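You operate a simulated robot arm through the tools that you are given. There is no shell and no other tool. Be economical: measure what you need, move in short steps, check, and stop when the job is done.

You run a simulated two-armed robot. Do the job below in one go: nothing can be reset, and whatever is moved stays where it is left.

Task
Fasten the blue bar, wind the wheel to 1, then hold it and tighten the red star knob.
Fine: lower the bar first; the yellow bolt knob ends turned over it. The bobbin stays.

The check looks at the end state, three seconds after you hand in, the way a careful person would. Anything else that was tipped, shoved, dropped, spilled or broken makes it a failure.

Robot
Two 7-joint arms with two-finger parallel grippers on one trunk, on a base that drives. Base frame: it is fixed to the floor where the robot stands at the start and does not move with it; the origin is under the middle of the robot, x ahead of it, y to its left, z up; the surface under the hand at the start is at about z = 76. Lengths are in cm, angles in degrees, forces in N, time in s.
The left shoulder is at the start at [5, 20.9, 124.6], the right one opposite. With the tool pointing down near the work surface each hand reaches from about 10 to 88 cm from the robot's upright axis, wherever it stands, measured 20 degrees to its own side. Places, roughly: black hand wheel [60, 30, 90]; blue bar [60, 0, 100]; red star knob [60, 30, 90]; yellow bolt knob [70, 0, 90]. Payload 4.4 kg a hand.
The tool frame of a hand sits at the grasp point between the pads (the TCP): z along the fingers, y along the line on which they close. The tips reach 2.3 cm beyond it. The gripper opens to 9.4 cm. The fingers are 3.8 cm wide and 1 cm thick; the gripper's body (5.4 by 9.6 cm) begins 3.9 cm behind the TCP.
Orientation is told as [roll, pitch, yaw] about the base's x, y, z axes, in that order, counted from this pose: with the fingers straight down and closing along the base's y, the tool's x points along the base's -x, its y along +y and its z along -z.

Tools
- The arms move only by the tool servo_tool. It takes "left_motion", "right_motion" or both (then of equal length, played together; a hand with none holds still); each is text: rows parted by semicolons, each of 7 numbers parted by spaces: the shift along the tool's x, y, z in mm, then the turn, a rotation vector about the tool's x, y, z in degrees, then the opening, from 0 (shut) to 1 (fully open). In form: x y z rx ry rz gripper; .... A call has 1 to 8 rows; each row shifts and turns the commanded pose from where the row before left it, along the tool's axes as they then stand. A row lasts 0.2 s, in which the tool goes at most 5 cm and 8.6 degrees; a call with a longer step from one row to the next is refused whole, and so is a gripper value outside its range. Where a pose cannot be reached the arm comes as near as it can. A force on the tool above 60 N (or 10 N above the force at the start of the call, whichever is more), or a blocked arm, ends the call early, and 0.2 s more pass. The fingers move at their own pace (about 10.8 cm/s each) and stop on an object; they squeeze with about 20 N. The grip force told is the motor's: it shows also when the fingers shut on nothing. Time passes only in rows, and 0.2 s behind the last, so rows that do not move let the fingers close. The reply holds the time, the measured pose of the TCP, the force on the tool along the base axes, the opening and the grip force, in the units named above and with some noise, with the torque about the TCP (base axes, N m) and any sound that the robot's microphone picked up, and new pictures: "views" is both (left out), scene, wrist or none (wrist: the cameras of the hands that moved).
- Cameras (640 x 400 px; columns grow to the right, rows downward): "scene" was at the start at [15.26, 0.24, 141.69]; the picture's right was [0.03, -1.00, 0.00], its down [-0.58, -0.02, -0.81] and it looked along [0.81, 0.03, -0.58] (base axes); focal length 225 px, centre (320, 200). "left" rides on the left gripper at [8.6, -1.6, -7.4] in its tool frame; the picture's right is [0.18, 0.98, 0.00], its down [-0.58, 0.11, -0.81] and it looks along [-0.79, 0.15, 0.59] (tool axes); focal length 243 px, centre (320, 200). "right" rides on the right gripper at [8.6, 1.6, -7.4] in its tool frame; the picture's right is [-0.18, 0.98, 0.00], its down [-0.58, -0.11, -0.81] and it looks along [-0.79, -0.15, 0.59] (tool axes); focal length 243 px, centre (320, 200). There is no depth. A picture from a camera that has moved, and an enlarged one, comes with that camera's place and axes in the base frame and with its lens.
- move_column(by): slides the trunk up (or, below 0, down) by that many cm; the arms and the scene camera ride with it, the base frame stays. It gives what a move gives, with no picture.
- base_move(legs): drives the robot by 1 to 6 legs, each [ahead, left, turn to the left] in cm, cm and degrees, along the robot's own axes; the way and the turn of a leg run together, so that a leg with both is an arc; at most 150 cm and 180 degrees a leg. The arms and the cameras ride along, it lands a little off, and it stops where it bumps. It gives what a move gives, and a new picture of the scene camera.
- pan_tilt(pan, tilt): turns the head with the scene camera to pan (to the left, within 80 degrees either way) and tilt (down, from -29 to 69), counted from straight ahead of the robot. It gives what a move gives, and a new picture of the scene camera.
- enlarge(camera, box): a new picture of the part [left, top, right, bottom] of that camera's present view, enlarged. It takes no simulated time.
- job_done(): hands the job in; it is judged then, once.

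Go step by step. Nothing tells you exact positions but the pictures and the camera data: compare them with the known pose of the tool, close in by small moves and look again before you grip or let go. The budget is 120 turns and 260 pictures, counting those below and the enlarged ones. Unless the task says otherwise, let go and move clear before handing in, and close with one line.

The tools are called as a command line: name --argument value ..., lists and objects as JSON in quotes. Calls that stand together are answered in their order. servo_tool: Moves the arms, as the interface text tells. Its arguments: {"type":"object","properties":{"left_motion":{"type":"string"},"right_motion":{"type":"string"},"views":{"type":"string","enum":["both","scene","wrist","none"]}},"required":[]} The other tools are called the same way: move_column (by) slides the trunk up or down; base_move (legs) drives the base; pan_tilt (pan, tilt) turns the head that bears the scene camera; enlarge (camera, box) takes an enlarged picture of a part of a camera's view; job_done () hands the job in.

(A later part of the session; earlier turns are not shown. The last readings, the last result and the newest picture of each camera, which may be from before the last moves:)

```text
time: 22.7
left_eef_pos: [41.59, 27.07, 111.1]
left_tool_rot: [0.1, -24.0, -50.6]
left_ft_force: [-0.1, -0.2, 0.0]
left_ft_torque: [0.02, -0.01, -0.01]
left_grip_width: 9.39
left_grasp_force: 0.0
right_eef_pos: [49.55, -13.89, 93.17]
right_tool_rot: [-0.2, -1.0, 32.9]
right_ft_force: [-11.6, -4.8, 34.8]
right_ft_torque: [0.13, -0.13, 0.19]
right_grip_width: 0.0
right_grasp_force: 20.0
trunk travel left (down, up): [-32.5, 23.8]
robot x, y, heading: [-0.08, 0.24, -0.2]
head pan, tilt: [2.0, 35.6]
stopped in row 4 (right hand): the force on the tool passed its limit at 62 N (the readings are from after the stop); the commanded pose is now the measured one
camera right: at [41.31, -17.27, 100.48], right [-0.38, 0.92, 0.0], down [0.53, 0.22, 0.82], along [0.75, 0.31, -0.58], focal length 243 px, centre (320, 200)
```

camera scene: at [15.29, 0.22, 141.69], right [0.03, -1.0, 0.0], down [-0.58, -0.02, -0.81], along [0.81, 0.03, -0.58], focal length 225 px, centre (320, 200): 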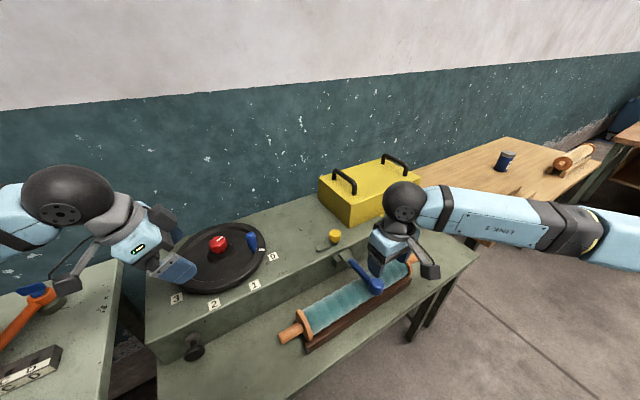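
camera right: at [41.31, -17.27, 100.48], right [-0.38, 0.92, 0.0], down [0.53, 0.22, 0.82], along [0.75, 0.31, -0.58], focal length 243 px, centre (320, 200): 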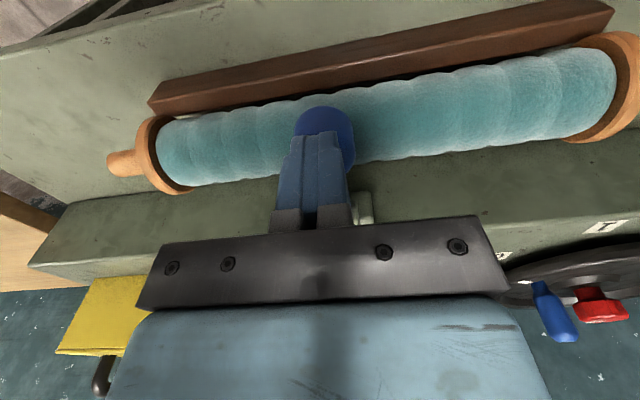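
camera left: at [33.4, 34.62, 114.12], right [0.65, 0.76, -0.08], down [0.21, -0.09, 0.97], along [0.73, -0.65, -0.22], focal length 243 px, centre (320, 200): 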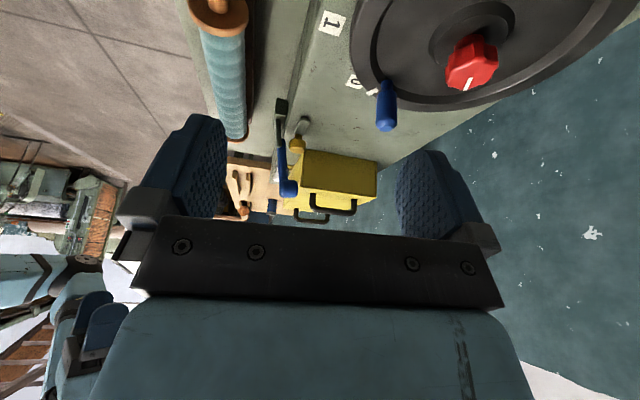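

The bar is at a hard stop, fully lowered. Next is the bolt: I'll rise, move over the yellow knob, and pre-wind the wrist so I can turn it about 90° counter-clockwise, swinging the tongue over the bar root.

servo_tool --right_motion "0 0 -40 0 1 0 0.5;0 0 -40 0 0 0 0.5;0 0 -40 0 0 0 0.5;-41 1 0 0 0 0 0.5;-41 2 0 0 0 0 0.5;-41 1 0 0 0 0 0.5;-41 2 0 0 0 0 0.5;-40 1 0 0 0 0 0.5" --views "none"

servo_tool --right_motion "0 0 0 0 0 8.5 0.5;0 0 0 0 0 8.5 0.5;0 0 0 0 0 8.5 0.5;0 0 0 0 0 8.5 0.5;0 0 0 0 0 8.5 0.5;0 0 0 0 0 8.5 0.5;0 0 0 0 0 8.5 0.5;0 0 0 0 0 8.5 0.5" --views "none"

servo_tool --right_motion "0 0 0 0 0 8 0.5;0 0 0 0 0 8 0.5;0 0 0 0 0 6 0.5;0 0 0 0 0 0 0.5" --views "both"

```text
time: 24.5
left_eef_pos: [41.92, 27.11, 110.88]
left_tool_rot: [-0.1, -24.1, -50.6]
left_ft_force: [0.4, 0.3, -0.1]
left_ft_torque: [0.0, 0.02, 0.0]
left_grip_width: 9.38
left_grasp_force: 0.1
right_eef_pos: [66.57, -2.15, 104.62]
right_tool_rot: [-0.1, 0.6, 32.9]
right_ft_force: [-0.7, -0.1, -1.1]
right_ft_torque: [0.01, 0.02, -0.02]
right_grip_width: 4.69
right_grasp_force: 0.0
trunk travel left (down, up): [-32.5, 23.8]
robot x, y, heading: [0.07, -0.29, -0.1]
head pan, tilt: [2.0, 35.6]
```

```text
time: 26.3
left_eef_pos: [41.81, 27.03, 110.88]
left_tool_rot: [0.1, -24.0, -50.5]
left_ft_force: [-1.2, 0.4, 0.0]
left_ft_torque: [0.02, -0.03, 0.0]
left_grip_width: 9.39
left_grasp_force: 0.0
right_eef_pos: [66.35, -2.3, 104.54]
right_tool_rot: [-0.5, -0.1, -35.1]
right_ft_force: [0.3, -0.7, 0.4]
right_ft_torque: [0.0, -0.02, 0.01]
right_grip_width: 4.7
right_grasp_force: 0.0
trunk travel left (down, up): [-32.5, 23.8]
robot x, y, heading: [-0.07, -0.05, 0.1]
head pan, tilt: [2.0, 35.6]
```

```text
time: 27.3
left_eef_pos: [41.89, 27.04, 110.82]
left_tool_rot: [0.1, -24.0, -50.5]
left_ft_force: [0.8, -0.5, 0.7]
left_ft_torque: [0.01, -0.01, -0.02]
left_grip_width: 9.42
left_grasp_force: 0.1
right_eef_pos: [66.39, -2.24, 104.66]
right_tool_rot: [-0.4, -0.1, -57.1]
right_ft_force: [-0.2, 0.4, 0.4]
right_ft_torque: [0.02, 0.0, -0.03]
right_grip_width: 4.71
right_grasp_force: 0.1
trunk travel left (down, up): [-32.5, 23.8]
robot x, y, heading: [-0.34, 0.15, -0.0]
head pan, tilt: [2.0, 35.6]
camera scene: at [15.26, 0.21, 141.69], right [0.03, -1.0, 0.0], down [-0.58, -0.02, -0.81], along [0.81, 0.03, -0.58], focal length 225 px, centre (320, 200)
camera right: at [63.16, 5.97, 112.0], right [0.93, 0.38, -0.01], down [0.23, -0.54, 0.81], along [0.3, -0.75, -0.59], focal length 243 px, centre (320, 200)
```

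scene: 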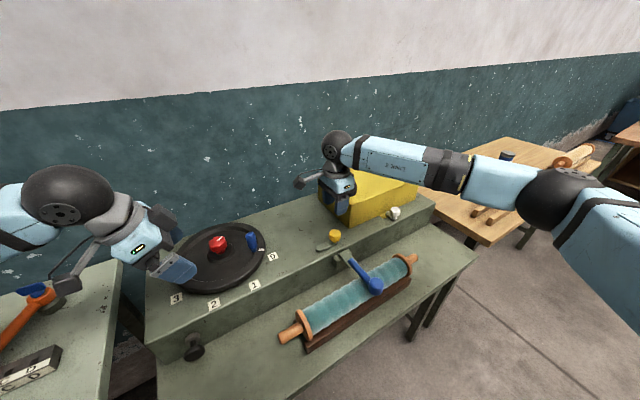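
right: 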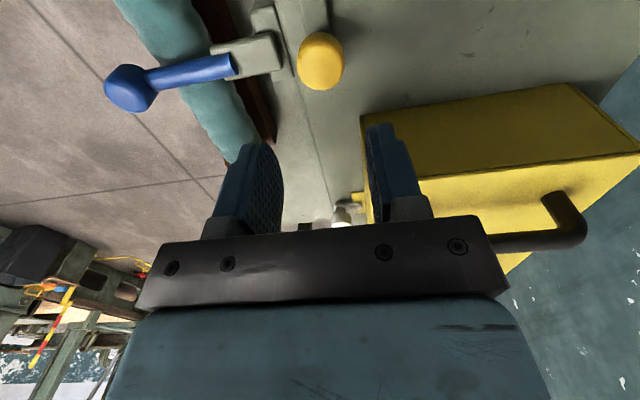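

The knob is centred near (66.2,-2.4) and about 3.6 cm wide. I'll descend around it, stopping short before gripping.

servo_tool --right_motion "0 -2.5 0 0 0 0 0.6;0 0 40 0 0 0 0.6;0 0 40 0 0 0 0.6;0 0 25 0 0 0 0.6;0 0 0 0 0 0 0.6" --views "both"

enlarge --camera "left" --box '[230, 70, 370, 180]'

```text
time: 28.5
left_eef_pos: [41.82, 26.99, 111.03]
left_tool_rot: [-0.1, -23.9, -50.5]
left_ft_force: [0.3, -0.4, 0.6]
left_ft_torque: [0.02, -0.01, 0.01]
left_grip_width: 9.4
left_grasp_force: 0.1
right_eef_pos: [66.03, -2.5, 94.07]
right_tool_rot: [-0.4, 0.0, -57.0]
right_ft_force: [-0.5, 0.5, -0.2]
right_ft_torque: [0.02, 0.01, 0.01]
right_grip_width: 5.65
right_grasp_force: 0.1
trunk travel left (down, up): [-32.5, 23.8]
robot x, y, heading: [-0.28, -0.13, -0.2]
head pan, tilt: [2.0, 35.6]
camera scene: at [15.23, 0.21, 141.7], right [0.03, -1.0, 0.0], down [-0.58, -0.02, -0.81], along [0.81, 0.03, -0.58], focal length 225 px, centre (320, 200)
camera right: at [62.82, 5.74, 101.46], right [0.92, 0.38, -0.01], down [0.23, -0.54, 0.81], along [0.3, -0.75, -0.59], focal length 243 px, centre (320, 200)
```

scene: 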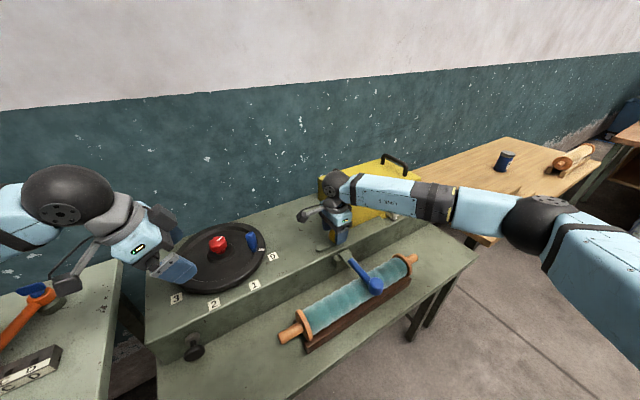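
right: 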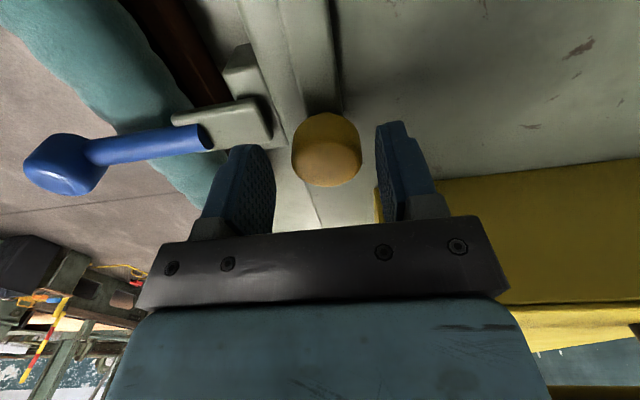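

```text
3.64 times, centred on (300, 125) of left
camera zoom: at [33.46, 34.54, 114.13], right [0.65, 0.75, -0.07], down [0.21, -0.09, 0.97], along [0.73, -0.65, -0.22], focal length 882 px, centre (393, 473)
```

zoom: 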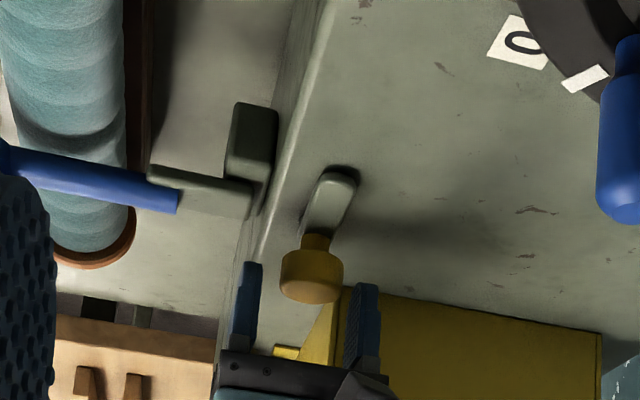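

servo_tool --right_motion "-2 2 10 0 0 0 0.6;0 0 10 0 0 0 0.6;0 0 0 0 0 0 0.6;0 0 0 0 0 0 0.2;0 0 0 0 0 0 0.2;0 0 0 0 0 0 0.2" --views "wrist"

enlarge --camera "left" --box '[230, 70, 370, 180]'

```text
time: 29.9
left_eef_pos: [41.77, 27.0, 110.94]
left_tool_rot: [0.0, -23.9, -50.5]
left_ft_force: [-0.2, 0.6, 0.5]
left_ft_torque: [0.0, 0.02, -0.02]
left_grip_width: 9.4
left_grasp_force: 0.1
right_eef_pos: [66.55, -2.49, 92.09]
right_tool_rot: [-0.4, -0.2, -57.1]
right_ft_force: [1.3, -0.1, -2.2]
right_ft_torque: [0.1, -0.98, -0.01]
right_grip_width: 3.8
right_grasp_force: 44.8
trunk travel left (down, up): [-32.5, 23.8]
robot x, y, heading: [0.19, 0.25, -0.0]
head pan, tilt: [2.0, 35.6]
camera right: at [63.16, 5.7, 99.43], right [0.93, 0.38, -0.01], down [0.23, -0.54, 0.81], along [0.3, -0.75, -0.59], focal length 243 px, centre (320, 200)
```

right: 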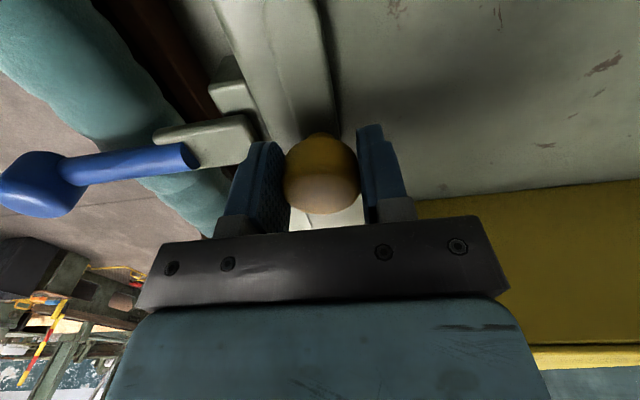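

```text
3.64 times, centred on (300, 125) of left
camera zoom: at [33.5, 34.55, 114.11], right [0.65, 0.75, -0.08], down [0.21, -0.09, 0.97], along [0.73, -0.65, -0.22], focal length 882 px, centre (393, 473)
```

zoom: 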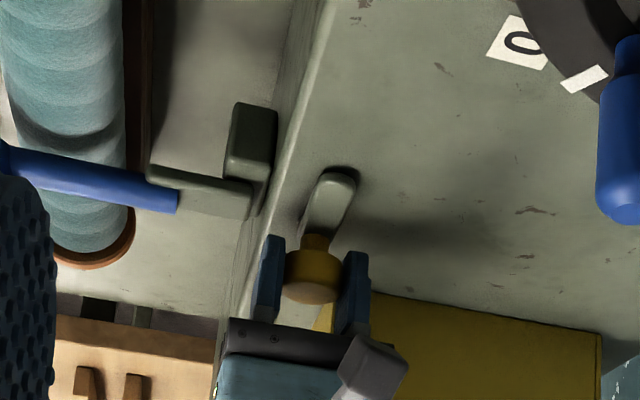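

Knob gripped. I'll turn it counter-clockwise a bit and check.

servo_tool --right_motion "0 0 0 0 0 -8.5 0.2;0 0 0 0 0 -8.5 0.2;0 0 0 0 0 -8.5 0.2;0 0 0 0 0 -8.5 0.2;0 0 0 0 0 0 0.2" --views "wrist"

enlarge --camera "left" --box '[230, 70, 370, 180]'

```text
time: 31.1
left_eef_pos: [41.83, 27.0, 110.96]
left_tool_rot: [0.1, -24.0, -50.5]
left_ft_force: [0.1, 0.3, -0.4]
left_ft_torque: [-0.01, -0.01, -0.04]
left_grip_width: 9.38
left_grasp_force: 0.0
right_eef_pos: [66.37, -2.58, 92.03]
right_tool_rot: [-0.4, 0.2, -23.0]
right_ft_force: [-11.6, -6.7, -8.0]
right_ft_torque: [-0.11, -1.06, -0.03]
right_grip_width: 3.8
right_grasp_force: 45.1
trunk travel left (down, up): [-32.5, 23.8]
robot x, y, heading: [-0.18, -0.0, -0.1]
head pan, tilt: [2.0, 35.6]
camera right: at [59.1, 2.33, 99.49], right [0.55, 0.83, -0.01], down [0.5, -0.32, 0.81], along [0.67, -0.45, -0.59], focal length 243 px, centre (320, 200)
```

right: 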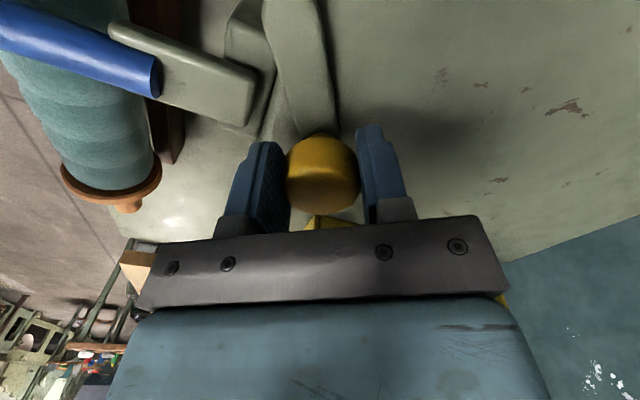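

```text
3.64 times, centred on (300, 125) of left
camera zoom: at [33.44, 34.47, 114.15], right [0.65, 0.75, -0.07], down [0.21, -0.09, 0.97], along [0.73, -0.65, -0.22], focal length 882 px, centre (393, 473)
```

zoom: 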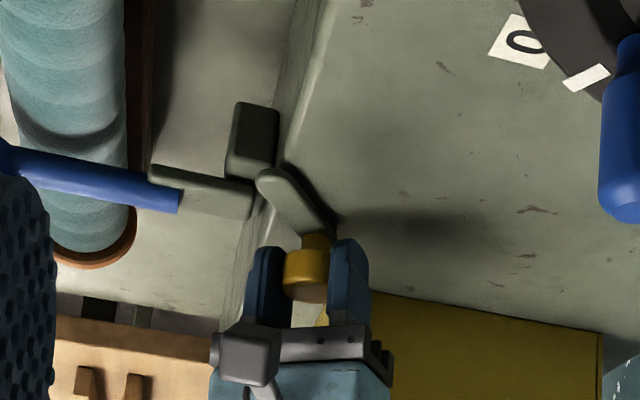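

The tongue turns with the knob. I'll continue.

servo_tool --right_motion "0 0 0 0 0 -7 0.2;0 0 0 0 0 -7 0.2;0 0 0 0 0 -7 0.2;0 0 0 0 0 -7 0.2;0 0 0 0 0 0 0.2" --views "wrist"

enlarge --camera "left" --box '[230, 70, 370, 180]'

```text
time: 32.3
left_eef_pos: [41.81, 26.8, 110.98]
left_tool_rot: [0.0, -23.8, -50.6]
left_ft_force: [0.0, -0.2, 0.9]
left_ft_torque: [0.0, -0.02, -0.02]
left_grip_width: 9.4
left_grasp_force: 0.0
right_eef_pos: [66.41, -2.67, 92.03]
right_tool_rot: [-0.3, 0.4, 5.0]
right_ft_force: [-18.2, -17.0, -13.0]
right_ft_torque: [0.37, -0.06, -0.03]
right_grip_width: 3.77
right_grasp_force: 45.8
trunk travel left (down, up): [-32.5, 23.8]
robot x, y, heading: [-0.17, 0.36, 0.1]
head pan, tilt: [2.0, 35.6]
camera right: at [57.67, -1.79, 99.54], right [0.1, 1.0, -0.01], down [0.59, -0.05, 0.8], along [0.8, -0.08, -0.6], focal length 243 px, centre (320, 200)
```

right: 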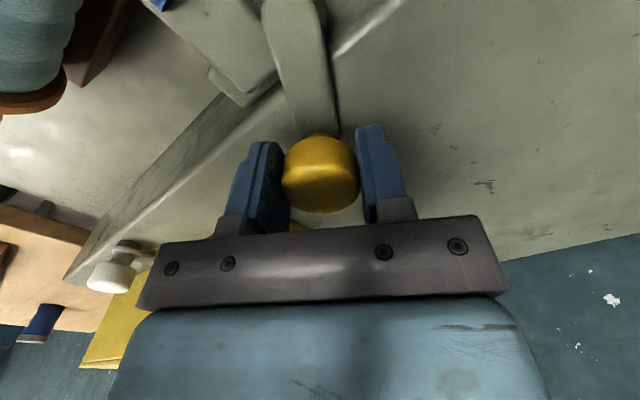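

```text
3.64 times, centred on (300, 125) of left
camera zoom: at [33.44, 34.35, 114.2], right [0.65, 0.75, -0.07], down [0.21, -0.09, 0.97], along [0.73, -0.65, -0.22], focal length 882 px, centre (393, 473)
```

zoom: 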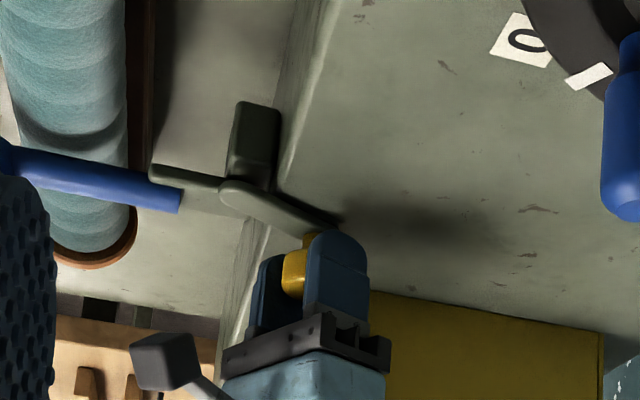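

servo_tool --right_motion "1.5 -1.5 1 0 0 -7 0.2;0 0 0 0 0 -7 0.2;0 0 0 0 0 -7 0.2;0 0 0 0 0 -7 0.2;0 0 0 0 0 0 0.2" --views "wrist"

enlarge --camera "left" --box '[230, 70, 370, 180]'

```text
time: 33.5
left_eef_pos: [41.77, 27.03, 110.94]
left_tool_rot: [0.1, -23.9, -50.6]
left_ft_force: [-0.7, 0.1, -0.5]
left_ft_torque: [-0.01, 0.0, 0.02]
left_grip_width: 9.37
left_grasp_force: 0.0
right_eef_pos: [66.33, -2.83, 92.09]
right_tool_rot: [-0.1, 0.3, 32.9]
right_ft_force: [0.9, -12.4, -1.1]
right_ft_torque: [0.35, -0.66, -0.31]
right_grip_width: 3.78
right_grasp_force: 44.9
trunk travel left (down, up): [-32.5, 23.8]
robot x, y, heading: [-0.0, 0.08, -0.2]
head pan, tilt: [2.0, 35.6]
camera right: at [58.3, -6.1, 99.53], right [-0.38, 0.92, 0.0], down [0.55, 0.23, 0.8], along [0.74, 0.3, -0.59], focal length 243 px, centre (320, 200)
```

right: 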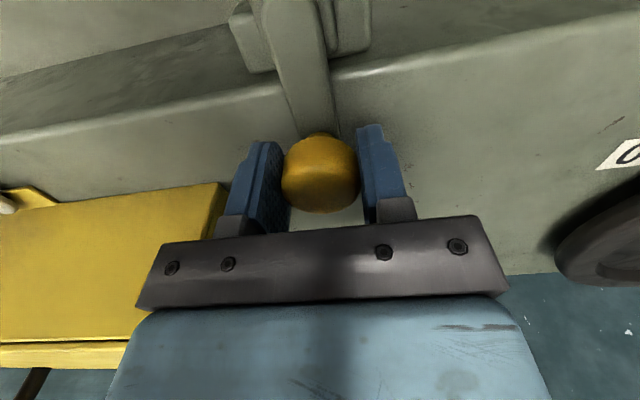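

```text
3.64 times, centred on (300, 125) of left
camera zoom: at [33.49, 34.42, 114.17], right [0.65, 0.75, -0.07], down [0.21, -0.09, 0.97], along [0.73, -0.65, -0.22], focal length 882 px, centre (393, 473)
```

zoom: 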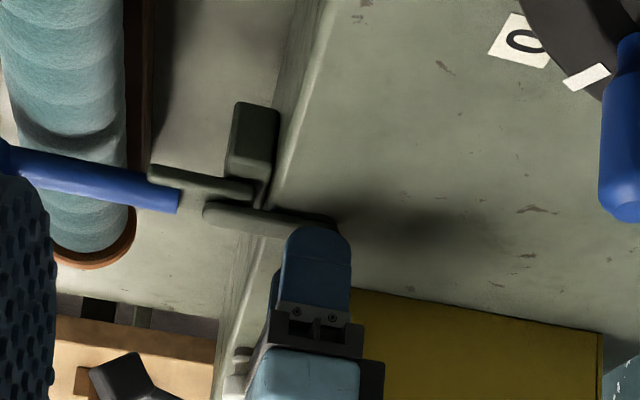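

The tongue now points outward across the bar's leaf. I'll release and rise for a look.

servo_tool --right_motion "0 0 0 0 0 0 0.6;0 0 0 0 0 0 0.6;0 0 0 0 0 0 0.6;0 0 -40 0 0 0 0.6;0 0 -40 0 0 0 0.6;0 0 -40 0 0 0 0.6;0 0 0 0 0 0 0.6" --views "wrist"

enlarge --camera "right" --box '[230, 0, 430, 150]'

enlarge --camera "left" --box '[230, 70, 370, 180]'

enlarge --camera "scene" --box '[280, 190, 440, 310]'

```text
time: 35.1
left_eef_pos: [41.86, 27.05, 110.91]
left_tool_rot: [-0.1, -24.0, -50.5]
left_ft_force: [-0.9, 0.1, 0.3]
left_ft_torque: [-0.01, 0.0, -0.01]
left_grip_width: 9.4
left_grasp_force: 0.0
right_eef_pos: [66.39, -2.6, 103.91]
right_tool_rot: [-0.1, 0.4, 32.9]
right_ft_force: [0.6, 0.0, 0.1]
right_ft_torque: [-0.02, 0.02, 0.02]
right_grip_width: 5.65
right_grasp_force: 0.1
trunk travel left (down, up): [-32.5, 23.8]
robot x, y, heading: [-0.17, -0.05, 0.1]
head pan, tilt: [2.0, 35.6]
camera right: at [58.32, -5.9, 111.48], right [-0.38, 0.93, 0.0], down [0.55, 0.23, 0.8], along [0.74, 0.3, -0.6], focal length 243 px, centre (320, 200)
```

right: 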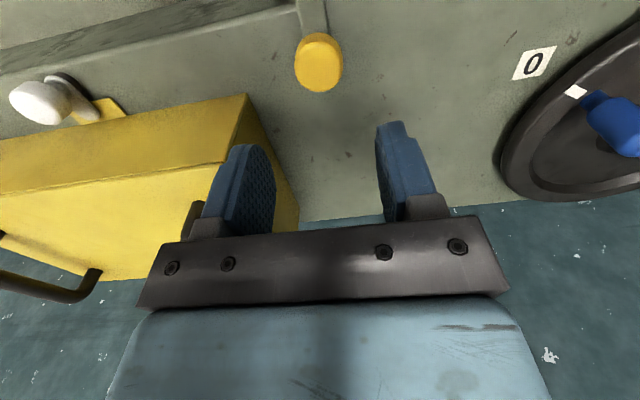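

```text
2.67 times, centred on (330, 75) of right
camera zoom: at [58.32, -5.9, 111.48], right [-0.38, 0.93, 0.0], down [0.55, 0.23, 0.8], along [0.74, 0.3, -0.6], focal length 647 px, centre (293, 533)
```

zoom: 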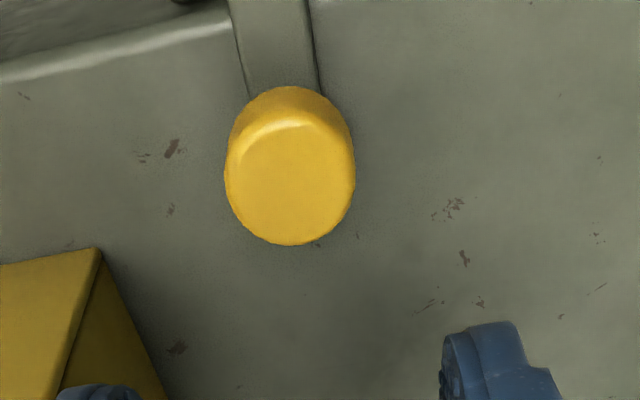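

```text
3.64 times, centred on (300, 125) of left
camera zoom: at [33.52, 34.53, 114.11], right [0.65, 0.75, -0.08], down [0.21, -0.09, 0.97], along [0.73, -0.65, -0.22], focal length 882 px, centre (393, 473)
```

zoom: 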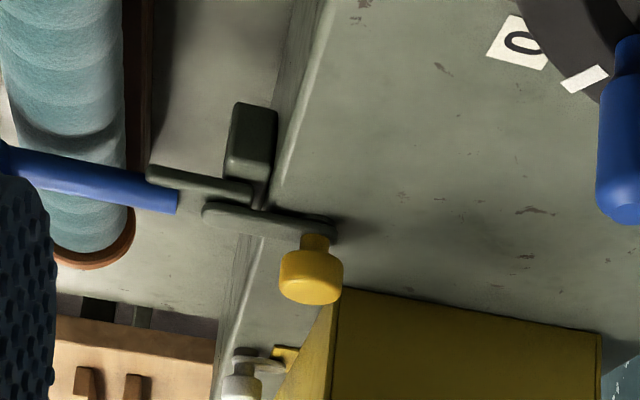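

```text
3.33 times, centred on (360, 250) of scene
camera zoom: at [15.31, 0.2, 141.69], right [0.03, -1.0, 0.0], down [-0.58, -0.02, -0.81], along [0.81, 0.03, -0.58], focal length 750 px, centre (187, 33)
```

zoom: 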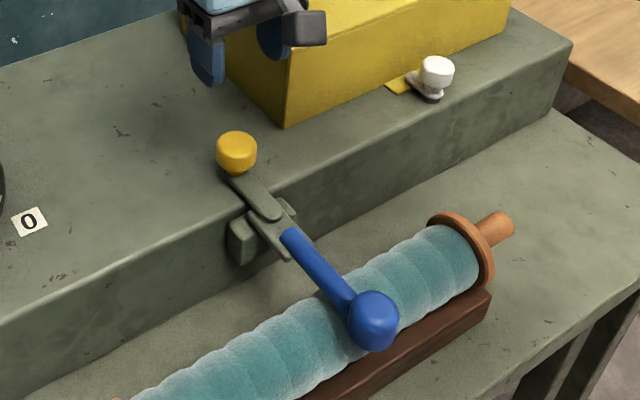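

The bar is lowered and bolted, and the bobbin is undisturbed. Now the wheel: I put the red knob at (59.5,31.2,93.7), the crank handle at (59.6,21.3, z 91–98), and label 1 about 41° clockwise from 0. The right hand will take the crank tilted from outside and the left will take the knob, so I'll first bring the left hand above the wheel to look.

servo_tool --left_motion "0 0 -5 0 8 0 1;0 0 -5 0 8 0 1;0 0 -5 0 8 0 1;-20 42 0 0 0 0 1;-20 42 0 0 0 0 1;-19 42 0 0 0 0 1;0 0 0 0 0 -8.5 1;0 0 0 0 0 -8.5 1" --right_motion "30 0 0 0 0 0 0.6;30 0 0 0 0 0 0.6;30 0 0 0 0 0 0.6;0 0 0 0 0 0 0.6;0 0 0 0 0 0 0.6;0 0 0 0 0 0 0.6;0 0 0 0 0 0 0.6;0 0 0 0 0 0 0.6" --views "none"

servo_tool --left_motion "0 0 0 0 0 -8.5 1;0 0 0 0 0 0 1" --views "both"

enlarge --camera "left" --box '[150, 0, 470, 200]'

enlarge --camera "scene" --box '[140, 210, 300, 320]'

```text
time: 36.9
left_eef_pos: [51.75, 29.92, 112.35]
left_tool_rot: [0.0, 0.0, -33.5]
left_ft_force: [0.6, 0.1, 0.6]
left_ft_torque: [0.0, 0.0, 0.02]
left_grip_width: 9.35
left_grasp_force: 0.1
left hand out of reach, approached as far as the arm can: row 6
right_eef_pos: [58.8, -7.46, 104.19]
right_tool_rot: [-0.1, 0.4, 32.9]
right_ft_force: [0.6, 0.3, -0.1]
right_ft_torque: [-0.01, -0.02, -0.01]
right_grip_width: 5.61
right_grasp_force: 0.1
trunk travel left (down, up): [-32.5, 23.8]
robot x, y, heading: [-0.08, -0.41, -0.1]
head pan, tilt: [2.0, 35.6]
```

```text
time: 37.5
left_eef_pos: [51.71, 29.85, 112.27]
left_tool_rot: [0.1, 0.0, -25.0]
left_ft_force: [-0.3, 0.5, 0.5]
left_ft_torque: [-0.01, -0.05, 0.01]
left_grip_width: 9.4
left_grasp_force: 0.1
right_eef_pos: [58.78, -7.54, 104.03]
right_tool_rot: [-0.1, 0.4, 32.9]
right_ft_force: [-0.7, 0.5, 0.6]
right_ft_torque: [0.01, 0.0, -0.02]
right_grip_width: 5.64
right_grasp_force: 0.1
trunk travel left (down, up): [-32.5, 23.8]
robot x, y, heading: [0.03, -0.28, -0.1]
head pan, tilt: [2.0, 35.6]
camera scene: at [15.25, 0.21, 141.7], right [0.03, -1.0, 0.0], down [-0.58, -0.02, -0.81], along [0.81, 0.03, -0.58], focal length 225 px, centre (320, 200)
camera left: at [43.02, 32.15, 119.71], right [0.25, 0.97, 0.0], down [0.57, -0.15, 0.81], along [0.78, -0.2, -0.59], focal length 243 px, centre (320, 200)
```

scene: 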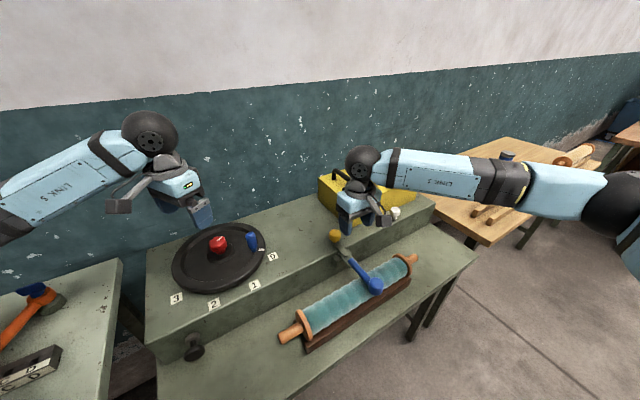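
left: 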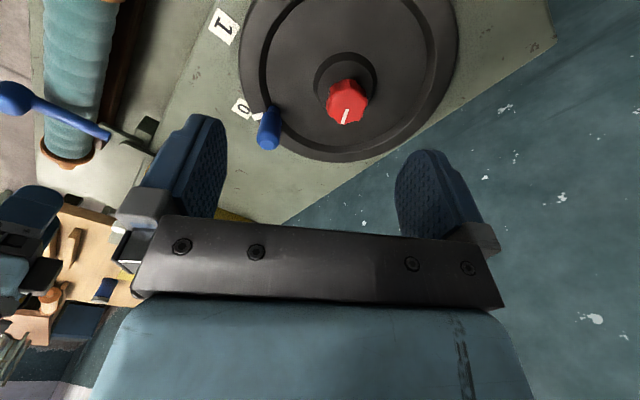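

```text
2.00 times, centred on (310, 100) of left
camera zoom: at [43.02, 32.15, 119.71], right [0.25, 0.97, 0.0], down [0.57, -0.15, 0.81], along [0.78, -0.2, -0.59], focal length 485 px, centre (340, 400)
```

zoom: 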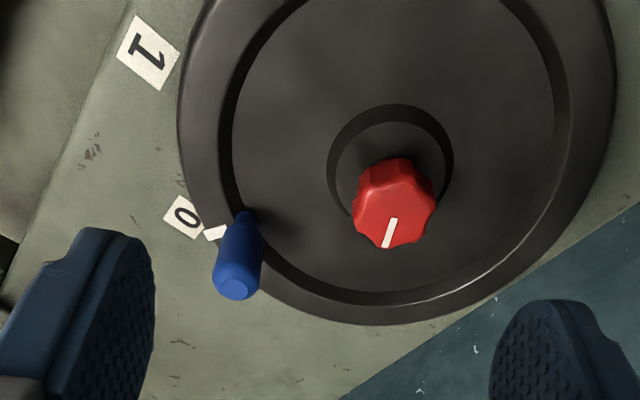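

```text
3.64 times, centred on (220, 265) of scene
camera zoom: at [15.25, 0.21, 141.7], right [0.03, -1.0, 0.0], down [-0.58, -0.02, -0.81], along [0.81, 0.03, -0.58], focal length 818 px, centre (684, -36)
```

zoom: 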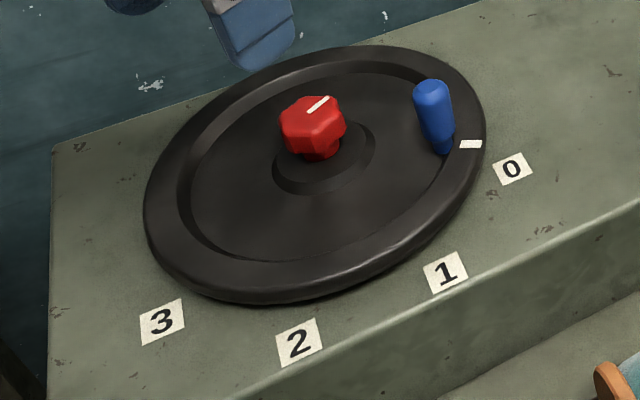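

The handle is at (59.4,21.6) with the mark at 0, and label 1 is about 40.5° clockwise. I'll bring the right hand in with a tilted pre-grasp, outside and above the crank.

servo_tool --right_motion "-15 45 0 0 0 0 0.6;-15 45 0 0 0 0 0.6;-15 45 0 0 0 0 0.6;-15 45 0 0 0 0 0.6;-15 45 0 0 0 0 0.6;0 12 0 0 -7.5 0 0.6;0 0 0 0 -7.5 0 0.6;0 0 0 0 -7.5 0 0.6" --views "none"

servo_tool --right_motion "0 0 0 0 -7.5 0 0.6;0 0 0 0 -7.5 0 0.6;0 0 0 0 -7.5 0 0.6;0 0 0 0 0 0 0.6" --views "both"

```text
time: 39.3
left_eef_pos: [51.65, 29.83, 112.34]
left_tool_rot: [0.0, -0.1, -25.0]
left_ft_force: [-0.6, -0.5, 0.2]
left_ft_torque: [0.0, 0.02, 0.0]
left_grip_width: 9.4
left_grasp_force: 0.2
right_eef_pos: [52.15, 16.53, 104.0]
right_tool_rot: [0.0, -22.1, 32.9]
right_ft_force: [-0.4, 0.5, 0.3]
right_ft_torque: [-0.01, -0.01, 0.01]
right_grip_width: 5.64
right_grasp_force: 0.0
trunk travel left (down, up): [-32.5, 23.8]
robot x, y, heading: [0.18, -0.03, 0.1]
head pan, tilt: [2.0, 35.6]
```

```text
time: 40.3
left_eef_pos: [51.64, 29.8, 112.32]
left_tool_rot: [0.0, 0.0, -25.0]
left_ft_force: [0.4, -0.6, 0.1]
left_ft_torque: [0.01, 0.01, 0.0]
left_grip_width: 9.39
left_grasp_force: 0.1
right_eef_pos: [52.3, 16.46, 104.03]
right_tool_rot: [-0.2, -44.7, 33.1]
right_ft_force: [-0.4, 0.5, 0.5]
right_ft_torque: [-0.02, -0.01, 0.0]
right_grip_width: 5.65
right_grasp_force: 0.1
trunk travel left (down, up): [-32.5, 23.8]
robot x, y, heading: [0.12, 0.23, 0.0]
head pan, tilt: [2.0, 35.6]
camera scene: at [15.26, 0.22, 141.7], right [0.03, -1.0, 0.0], down [-0.58, -0.02, -0.81], along [0.81, 0.03, -0.58], focal length 225 px, centre (320, 200)
camera right: at [41.81, 11.67, 103.17], right [-0.42, 0.9, 0.13], down [-0.07, -0.17, 0.98], along [0.9, 0.41, 0.14], focal length 243 px, centre (320, 200)
```

scene: 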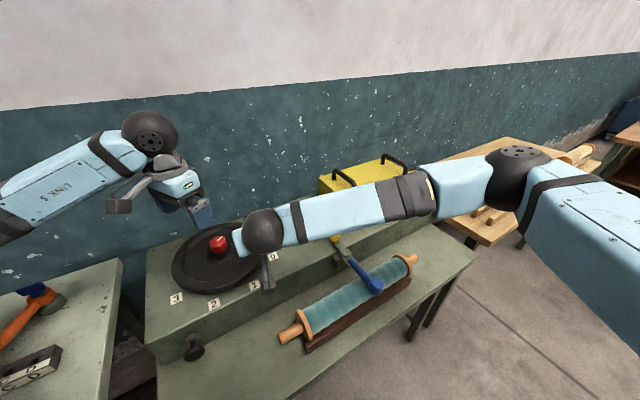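
right: 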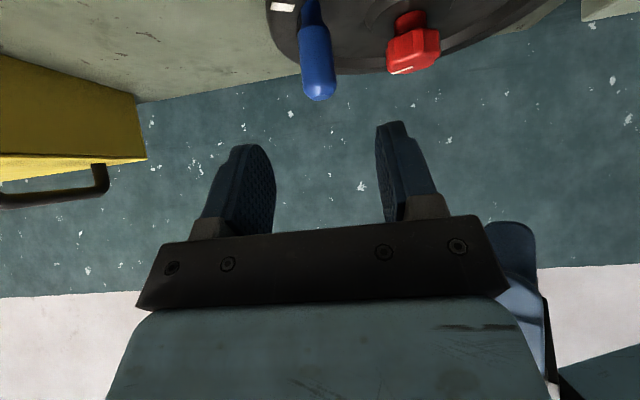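

servo_tool --right_motion "-2 1 40 0 0 0 0.6;-2 0 40 0 0 0 0.6;0 0 0 0 0 0 0.6" --views "wrist"

enlarge --camera "left" --box '[150, 0, 470, 200]'

```text
time: 41.1
left_eef_pos: [51.7, 29.85, 112.39]
left_tool_rot: [-0.1, 0.0, -25.0]
left_ft_force: [-0.1, -0.2, -0.3]
left_ft_torque: [0.01, -0.01, 0.0]
left_grip_width: 9.4
left_grasp_force: 0.1
right_eef_pos: [57.17, 19.85, 98.61]
right_tool_rot: [-0.3, -44.5, 33.1]
right_ft_force: [0.2, -0.5, -0.6]
right_ft_torque: [-0.01, -0.01, -0.01]
right_grip_width: 5.65
right_grasp_force: 0.1
trunk travel left (down, up): [-32.5, 23.8]
robot x, y, heading: [-0.44, -0.1, -0.0]
head pan, tilt: [2.0, 35.6]
camera right: at [46.74, 15.02, 97.78], right [-0.42, 0.9, 0.13], down [-0.07, -0.17, 0.98], along [0.9, 0.41, 0.14], focal length 243 px, centre (320, 200)
```

right: 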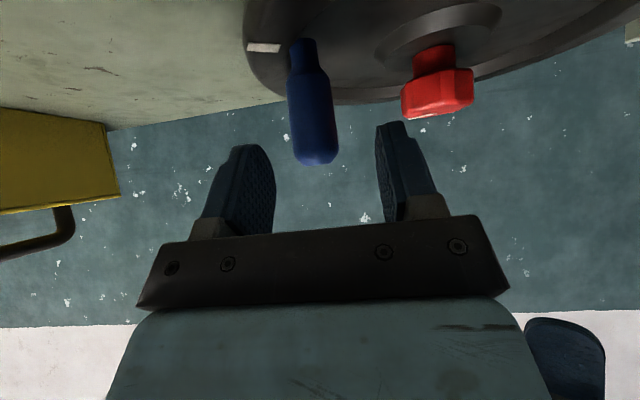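

```text
2.00 times, centred on (310, 100) of left
camera zoom: at [42.99, 32.12, 119.73], right [0.25, 0.97, 0.0], down [0.57, -0.15, 0.81], along [0.78, -0.2, -0.59], focal length 485 px, centre (340, 400)
```

zoom: 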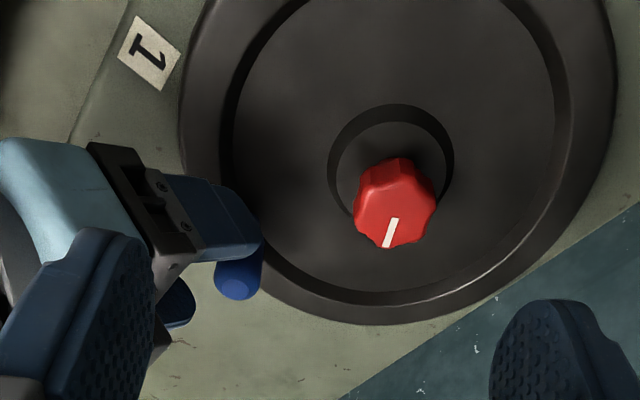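

servo_tool --right_motion "0 -1 20 0 0 0 0.6;0 -1 16 0 0 0 0.6;0 0 0 0 0 0 0.6;0 0 0 0 0 0 0.1;0 0 0 0 0 0 0.1;0 0 0 0 0 0 0.1" --views "wrist"

enlarge --camera "left" --box '[150, 0, 470, 200]'

```text
time: 42.5
left_eef_pos: [51.74, 29.78, 112.39]
left_tool_rot: [0.0, 0.0, -25.0]
left_ft_force: [0.1, -0.3, -0.2]
left_ft_torque: [0.02, -0.04, -0.02]
left_grip_width: 9.41
left_grasp_force: 0.0
right_eef_pos: [59.44, 20.83, 95.96]
right_tool_rot: [-0.1, -44.6, 32.9]
right_ft_force: [4.0, -7.6, -0.4]
right_ft_torque: [0.91, 0.16, -0.43]
right_grip_width: 2.67
right_grasp_force: 45.4
trunk travel left (down, up): [-32.5, 23.8]
robot x, y, heading: [0.17, 0.06, -0.4]
head pan, tilt: [2.0, 35.6]
camera right: at [49.11, 16.06, 95.2], right [-0.42, 0.9, 0.13], down [-0.07, -0.17, 0.98], along [0.9, 0.41, 0.13], focal length 243 px, centre (320, 200)
```

right: 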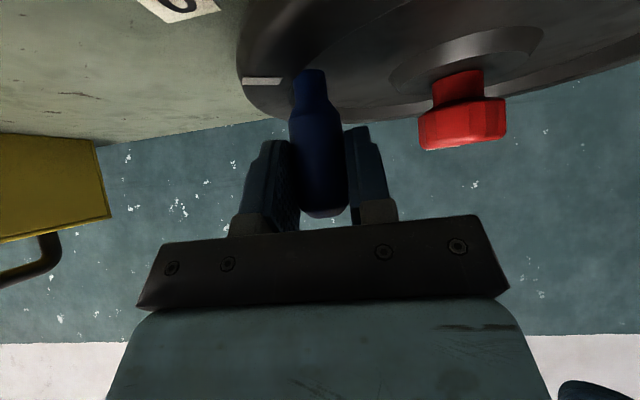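

```text
2.00 times, centred on (310, 100) of left
camera zoom: at [43.09, 32.05, 119.72], right [0.25, 0.97, 0.0], down [0.57, -0.15, 0.81], along [0.78, -0.2, -0.59], focal length 485 px, centre (340, 400)
```

zoom: 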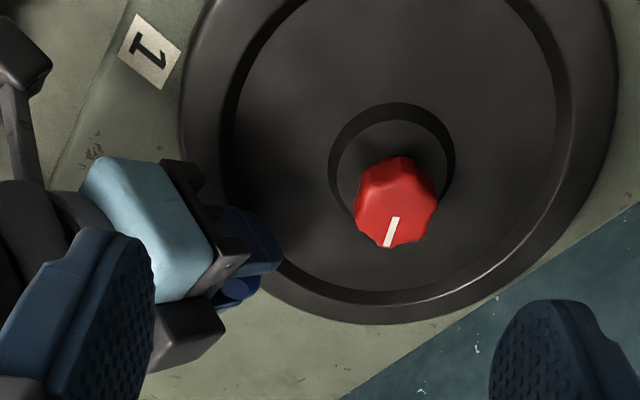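

The crank is gripped. I'll wind the first half of the arc clockwise.

servo_tool --right_motion "5.3 5.1 -5.3 0 0 0 0.1;4.9 5.8 -4.9 0 0 0 0.1;4.5 6.2 -4.5 0 0 0 0.1;4 6.8 -4 0 0 0 0.1;0 0 0 0 0 0 0.1" --views "wrist"

enlarge --camera "left" --box '[150, 0, 470, 200]'

```text
time: 43.7
left_eef_pos: [51.72, 29.63, 112.4]
left_tool_rot: [0.2, 0.1, -25.1]
left_ft_force: [0.2, -0.1, -0.1]
left_ft_torque: [0.01, 0.02, -0.02]
left_grip_width: 9.37
left_grasp_force: 0.0
right_eef_pos: [55.71, 21.33, 96.04]
right_tool_rot: [0.0, -44.5, 33.0]
right_ft_force: [-7.2, -28.6, -5.0]
right_ft_torque: [0.7, 0.07, -0.5]
right_grip_width: 2.66
right_grasp_force: 45.2
trunk travel left (down, up): [-32.5, 23.8]
robot x, y, heading: [-0.11, 0.13, -0.0]
head pan, tilt: [2.0, 35.6]
camera right: at [45.34, 16.45, 95.2], right [-0.42, 0.9, 0.13], down [-0.07, -0.17, 0.98], along [0.9, 0.41, 0.13], focal length 243 px, centre (320, 200)
```

right: 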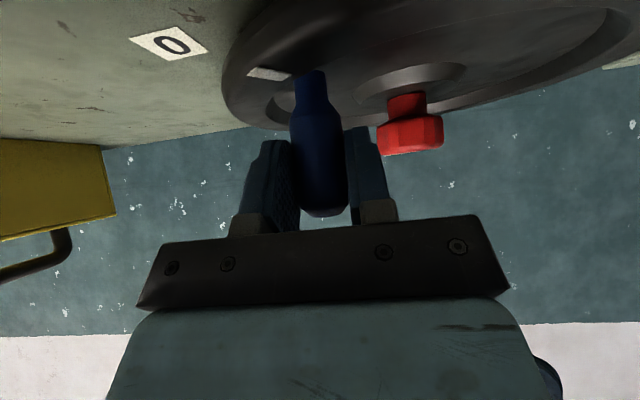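

```text
2.00 times, centred on (310, 100) of left
camera zoom: at [43.0, 31.85, 119.8], right [0.25, 0.97, 0.0], down [0.57, -0.15, 0.81], along [0.78, -0.2, -0.59], focal length 485 px, centre (340, 400)
```

zoom: 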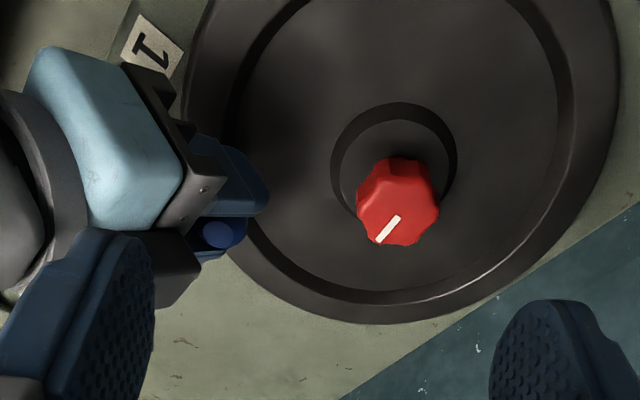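

servo_tool --right_motion "5.1 5.6 -5.1 0 0 0 0.1;3.4 7.4 -3.4 0 0 0 0.1;2.9 7.7 -2.9 0 0 0 0.1;0 0 0 0 0 0 0.1" --views "both"

enlarge --camera "scene" --box '[140, 210, 300, 320]'

enlarge --camera "left" --box '[150, 0, 470, 200]'

```text
time: 44.7
left_eef_pos: [51.88, 30.05, 112.32]
left_tool_rot: [-0.1, -0.1, -25.0]
left_ft_force: [0.0, -0.4, -0.1]
left_ft_torque: [0.01, 0.0, 0.02]
left_grip_width: 9.4
left_grasp_force: 0.0
right_eef_pos: [53.39, 22.55, 95.94]
right_tool_rot: [-0.1, -44.6, 33.2]
right_ft_force: [5.7, 6.3, -2.7]
right_ft_torque: [0.49, 0.36, -0.03]
right_grip_width: 2.61
right_grasp_force: 44.7
trunk travel left (down, up): [-32.5, 23.8]
robot x, y, heading: [-0.1, -0.1, 0.2]
head pan, tilt: [2.0, 35.6]
camera scene: at [15.36, 0.31, 141.69], right [0.03, -1.0, 0.0], down [-0.58, -0.02, -0.81], along [0.81, 0.03, -0.58], focal length 225 px, centre (320, 200)
camera right: at [43.01, 17.73, 95.23], right [-0.43, 0.9, 0.13], down [-0.07, -0.17, 0.98], along [0.9, 0.41, 0.14], focal length 243 px, centre (320, 200)
```

scene: 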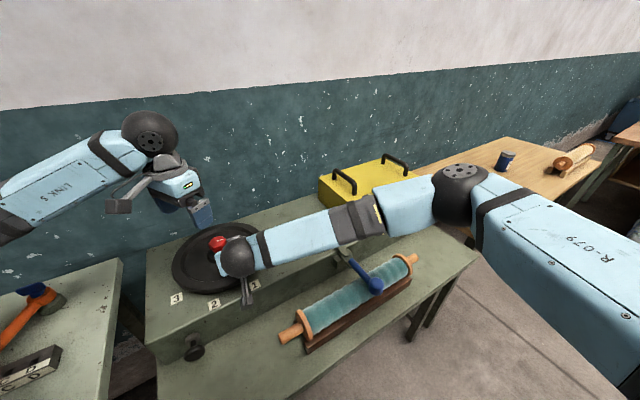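
right: 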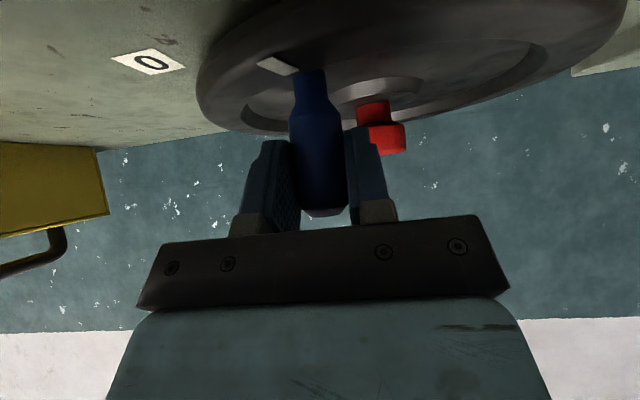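

```text
3.64 times, centred on (220, 265) of scene
camera zoom: at [15.36, 0.31, 141.69], right [0.03, -1.0, 0.0], down [-0.58, -0.02, -0.81], along [0.81, 0.03, -0.58], focal length 818 px, centre (684, -36)
```

zoom: 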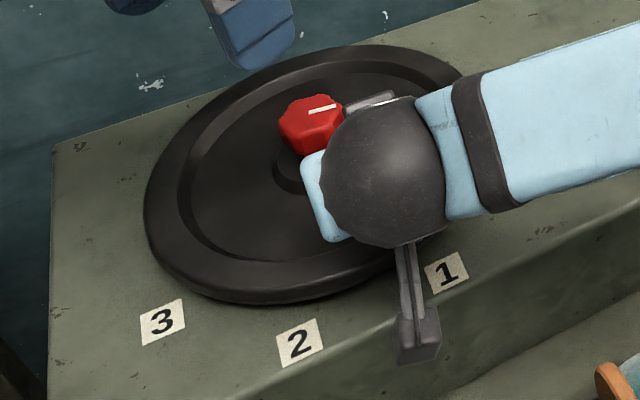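

```text
2.00 times, centred on (310, 100) of left
camera zoom: at [43.1, 32.26, 119.65], right [0.25, 0.97, 0.0], down [0.57, -0.15, 0.81], along [0.78, -0.2, -0.59], focal length 485 px, centre (340, 400)
```

zoom: 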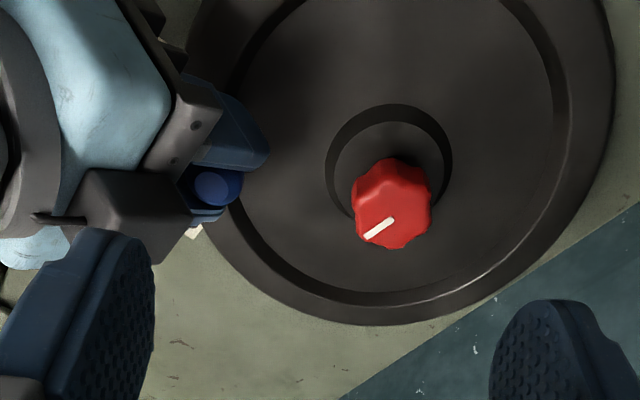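

About 36° is done by the crank geometry, so I'll add the remaining ~5°. Then I'll let go briefly to check the mark against label 1.

servo_tool --right_motion "1.1 4 -1.1 0 0 0 0.1;1 4.1 -1 0 0 0 0.1;0 0 0 0 0 0 0.1;0 0 0 0 0 0 0.5;0 0 0 0 0 0 0.5;0 0 -40 0 0 0 0.5;0 0 -40 0 0 0 0.5;0 0 -40 0 0 0 0.5" --views "wrist"

servo_tool --right_motion "0 -45 0 0 0 0 0.5;0 -45 0 0 0 0 0.5;0 -30 0 0 0 0 0.5" --views "both"

enlarge --camera "scene" --box '[140, 210, 300, 320]'

enlarge --camera "left" --box '[150, 0, 470, 200]'

```text
time: 46.5
left_eef_pos: [51.67, 29.81, 112.31]
left_tool_rot: [-0.1, 0.0, -25.1]
left_ft_force: [-0.2, 0.2, 1.2]
left_ft_torque: [-0.01, 0.0, 0.01]
left_grip_width: 9.42
left_grasp_force: 0.1
right_eef_pos: [45.46, 18.15, 104.6]
right_tool_rot: [-0.2, -44.7, 33.1]
right_ft_force: [0.2, -0.4, 0.7]
right_ft_torque: [0.03, -0.02, 0.02]
right_grip_width: 4.7
right_grasp_force: 0.0
trunk travel left (down, up): [-32.5, 23.8]
robot x, y, heading: [0.06, 0.08, 0.2]
head pan, tilt: [2.0, 35.6]
camera right: at [35.12, 13.4, 103.8], right [-0.42, 0.9, 0.13], down [-0.07, -0.17, 0.98], along [0.9, 0.41, 0.14], focal length 243 px, centre (320, 200)
```

right: 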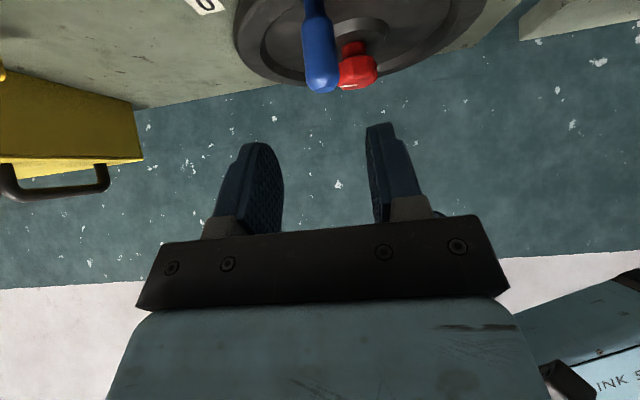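

```text
time: 47.3
left_eef_pos: [51.87, 29.76, 112.33]
left_tool_rot: [0.0, 0.0, -25.0]
left_ft_force: [-0.7, -0.1, 0.9]
left_ft_torque: [0.01, -0.01, 0.01]
left_grip_width: 9.38
left_grasp_force: 0.0
right_eef_pos: [52.25, 8.14, 104.63]
right_tool_rot: [-0.1, -44.6, 32.9]
right_ft_force: [-0.8, 0.2, -0.8]
right_ft_torque: [0.02, -0.03, -0.01]
right_grip_width: 4.72
right_grasp_force: 0.0
trunk travel left (down, up): [-32.5, 23.8]
robot x, y, heading: [0.0, 0.28, 0.1]
head pan, tilt: [2.0, 35.6]
camera scene: at [15.28, 0.12, 141.69], right [0.03, -1.0, 0.0], down [-0.58, -0.02, -0.81], along [0.81, 0.03, -0.58], focal length 225 px, centre (320, 200)
camera right: at [41.82, 3.33, 103.82], right [-0.42, 0.9, 0.13], down [-0.07, -0.17, 0.98], along [0.9, 0.41, 0.13], focal length 243 px, centre (320, 200)
```

scene: 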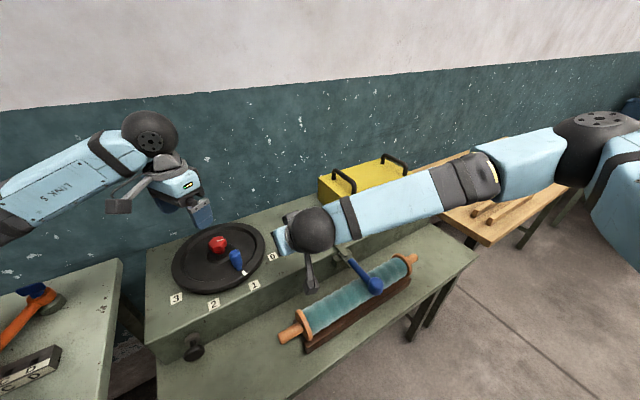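
right: 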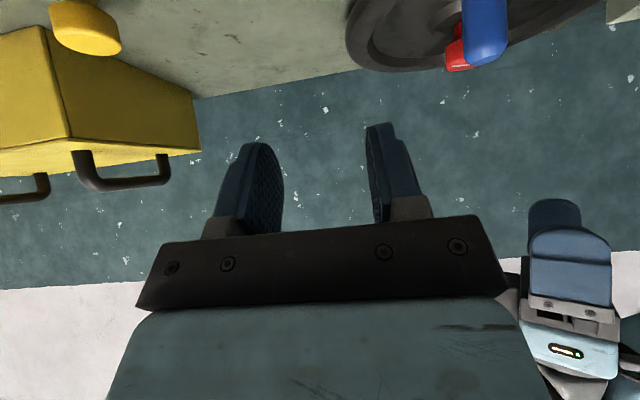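

```text
3.64 times, centred on (220, 265) of scene
camera zoom: at [15.28, 0.12, 141.69], right [0.03, -1.0, 0.0], down [-0.58, -0.02, -0.81], along [0.81, 0.03, -0.58], focal length 818 px, centre (684, -36)
```

zoom: 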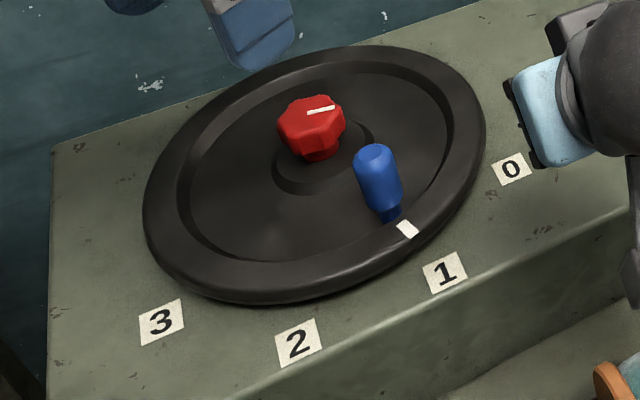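

```text
2.00 times, centred on (310, 100) of left
camera zoom: at [43.04, 32.09, 119.72], right [0.25, 0.97, 0.0], down [0.57, -0.15, 0.81], along [0.78, -0.2, -0.59], focal length 485 px, centre (340, 400)
```

zoom: 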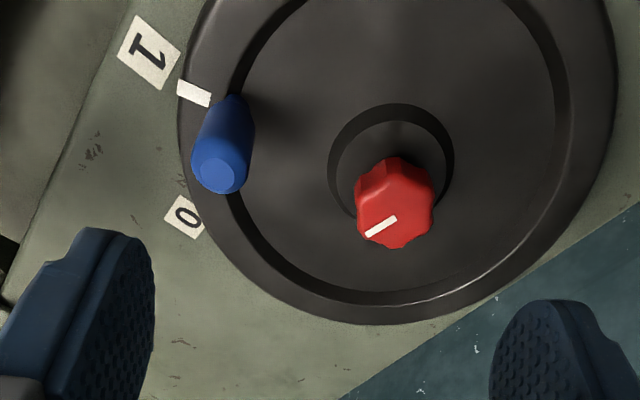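

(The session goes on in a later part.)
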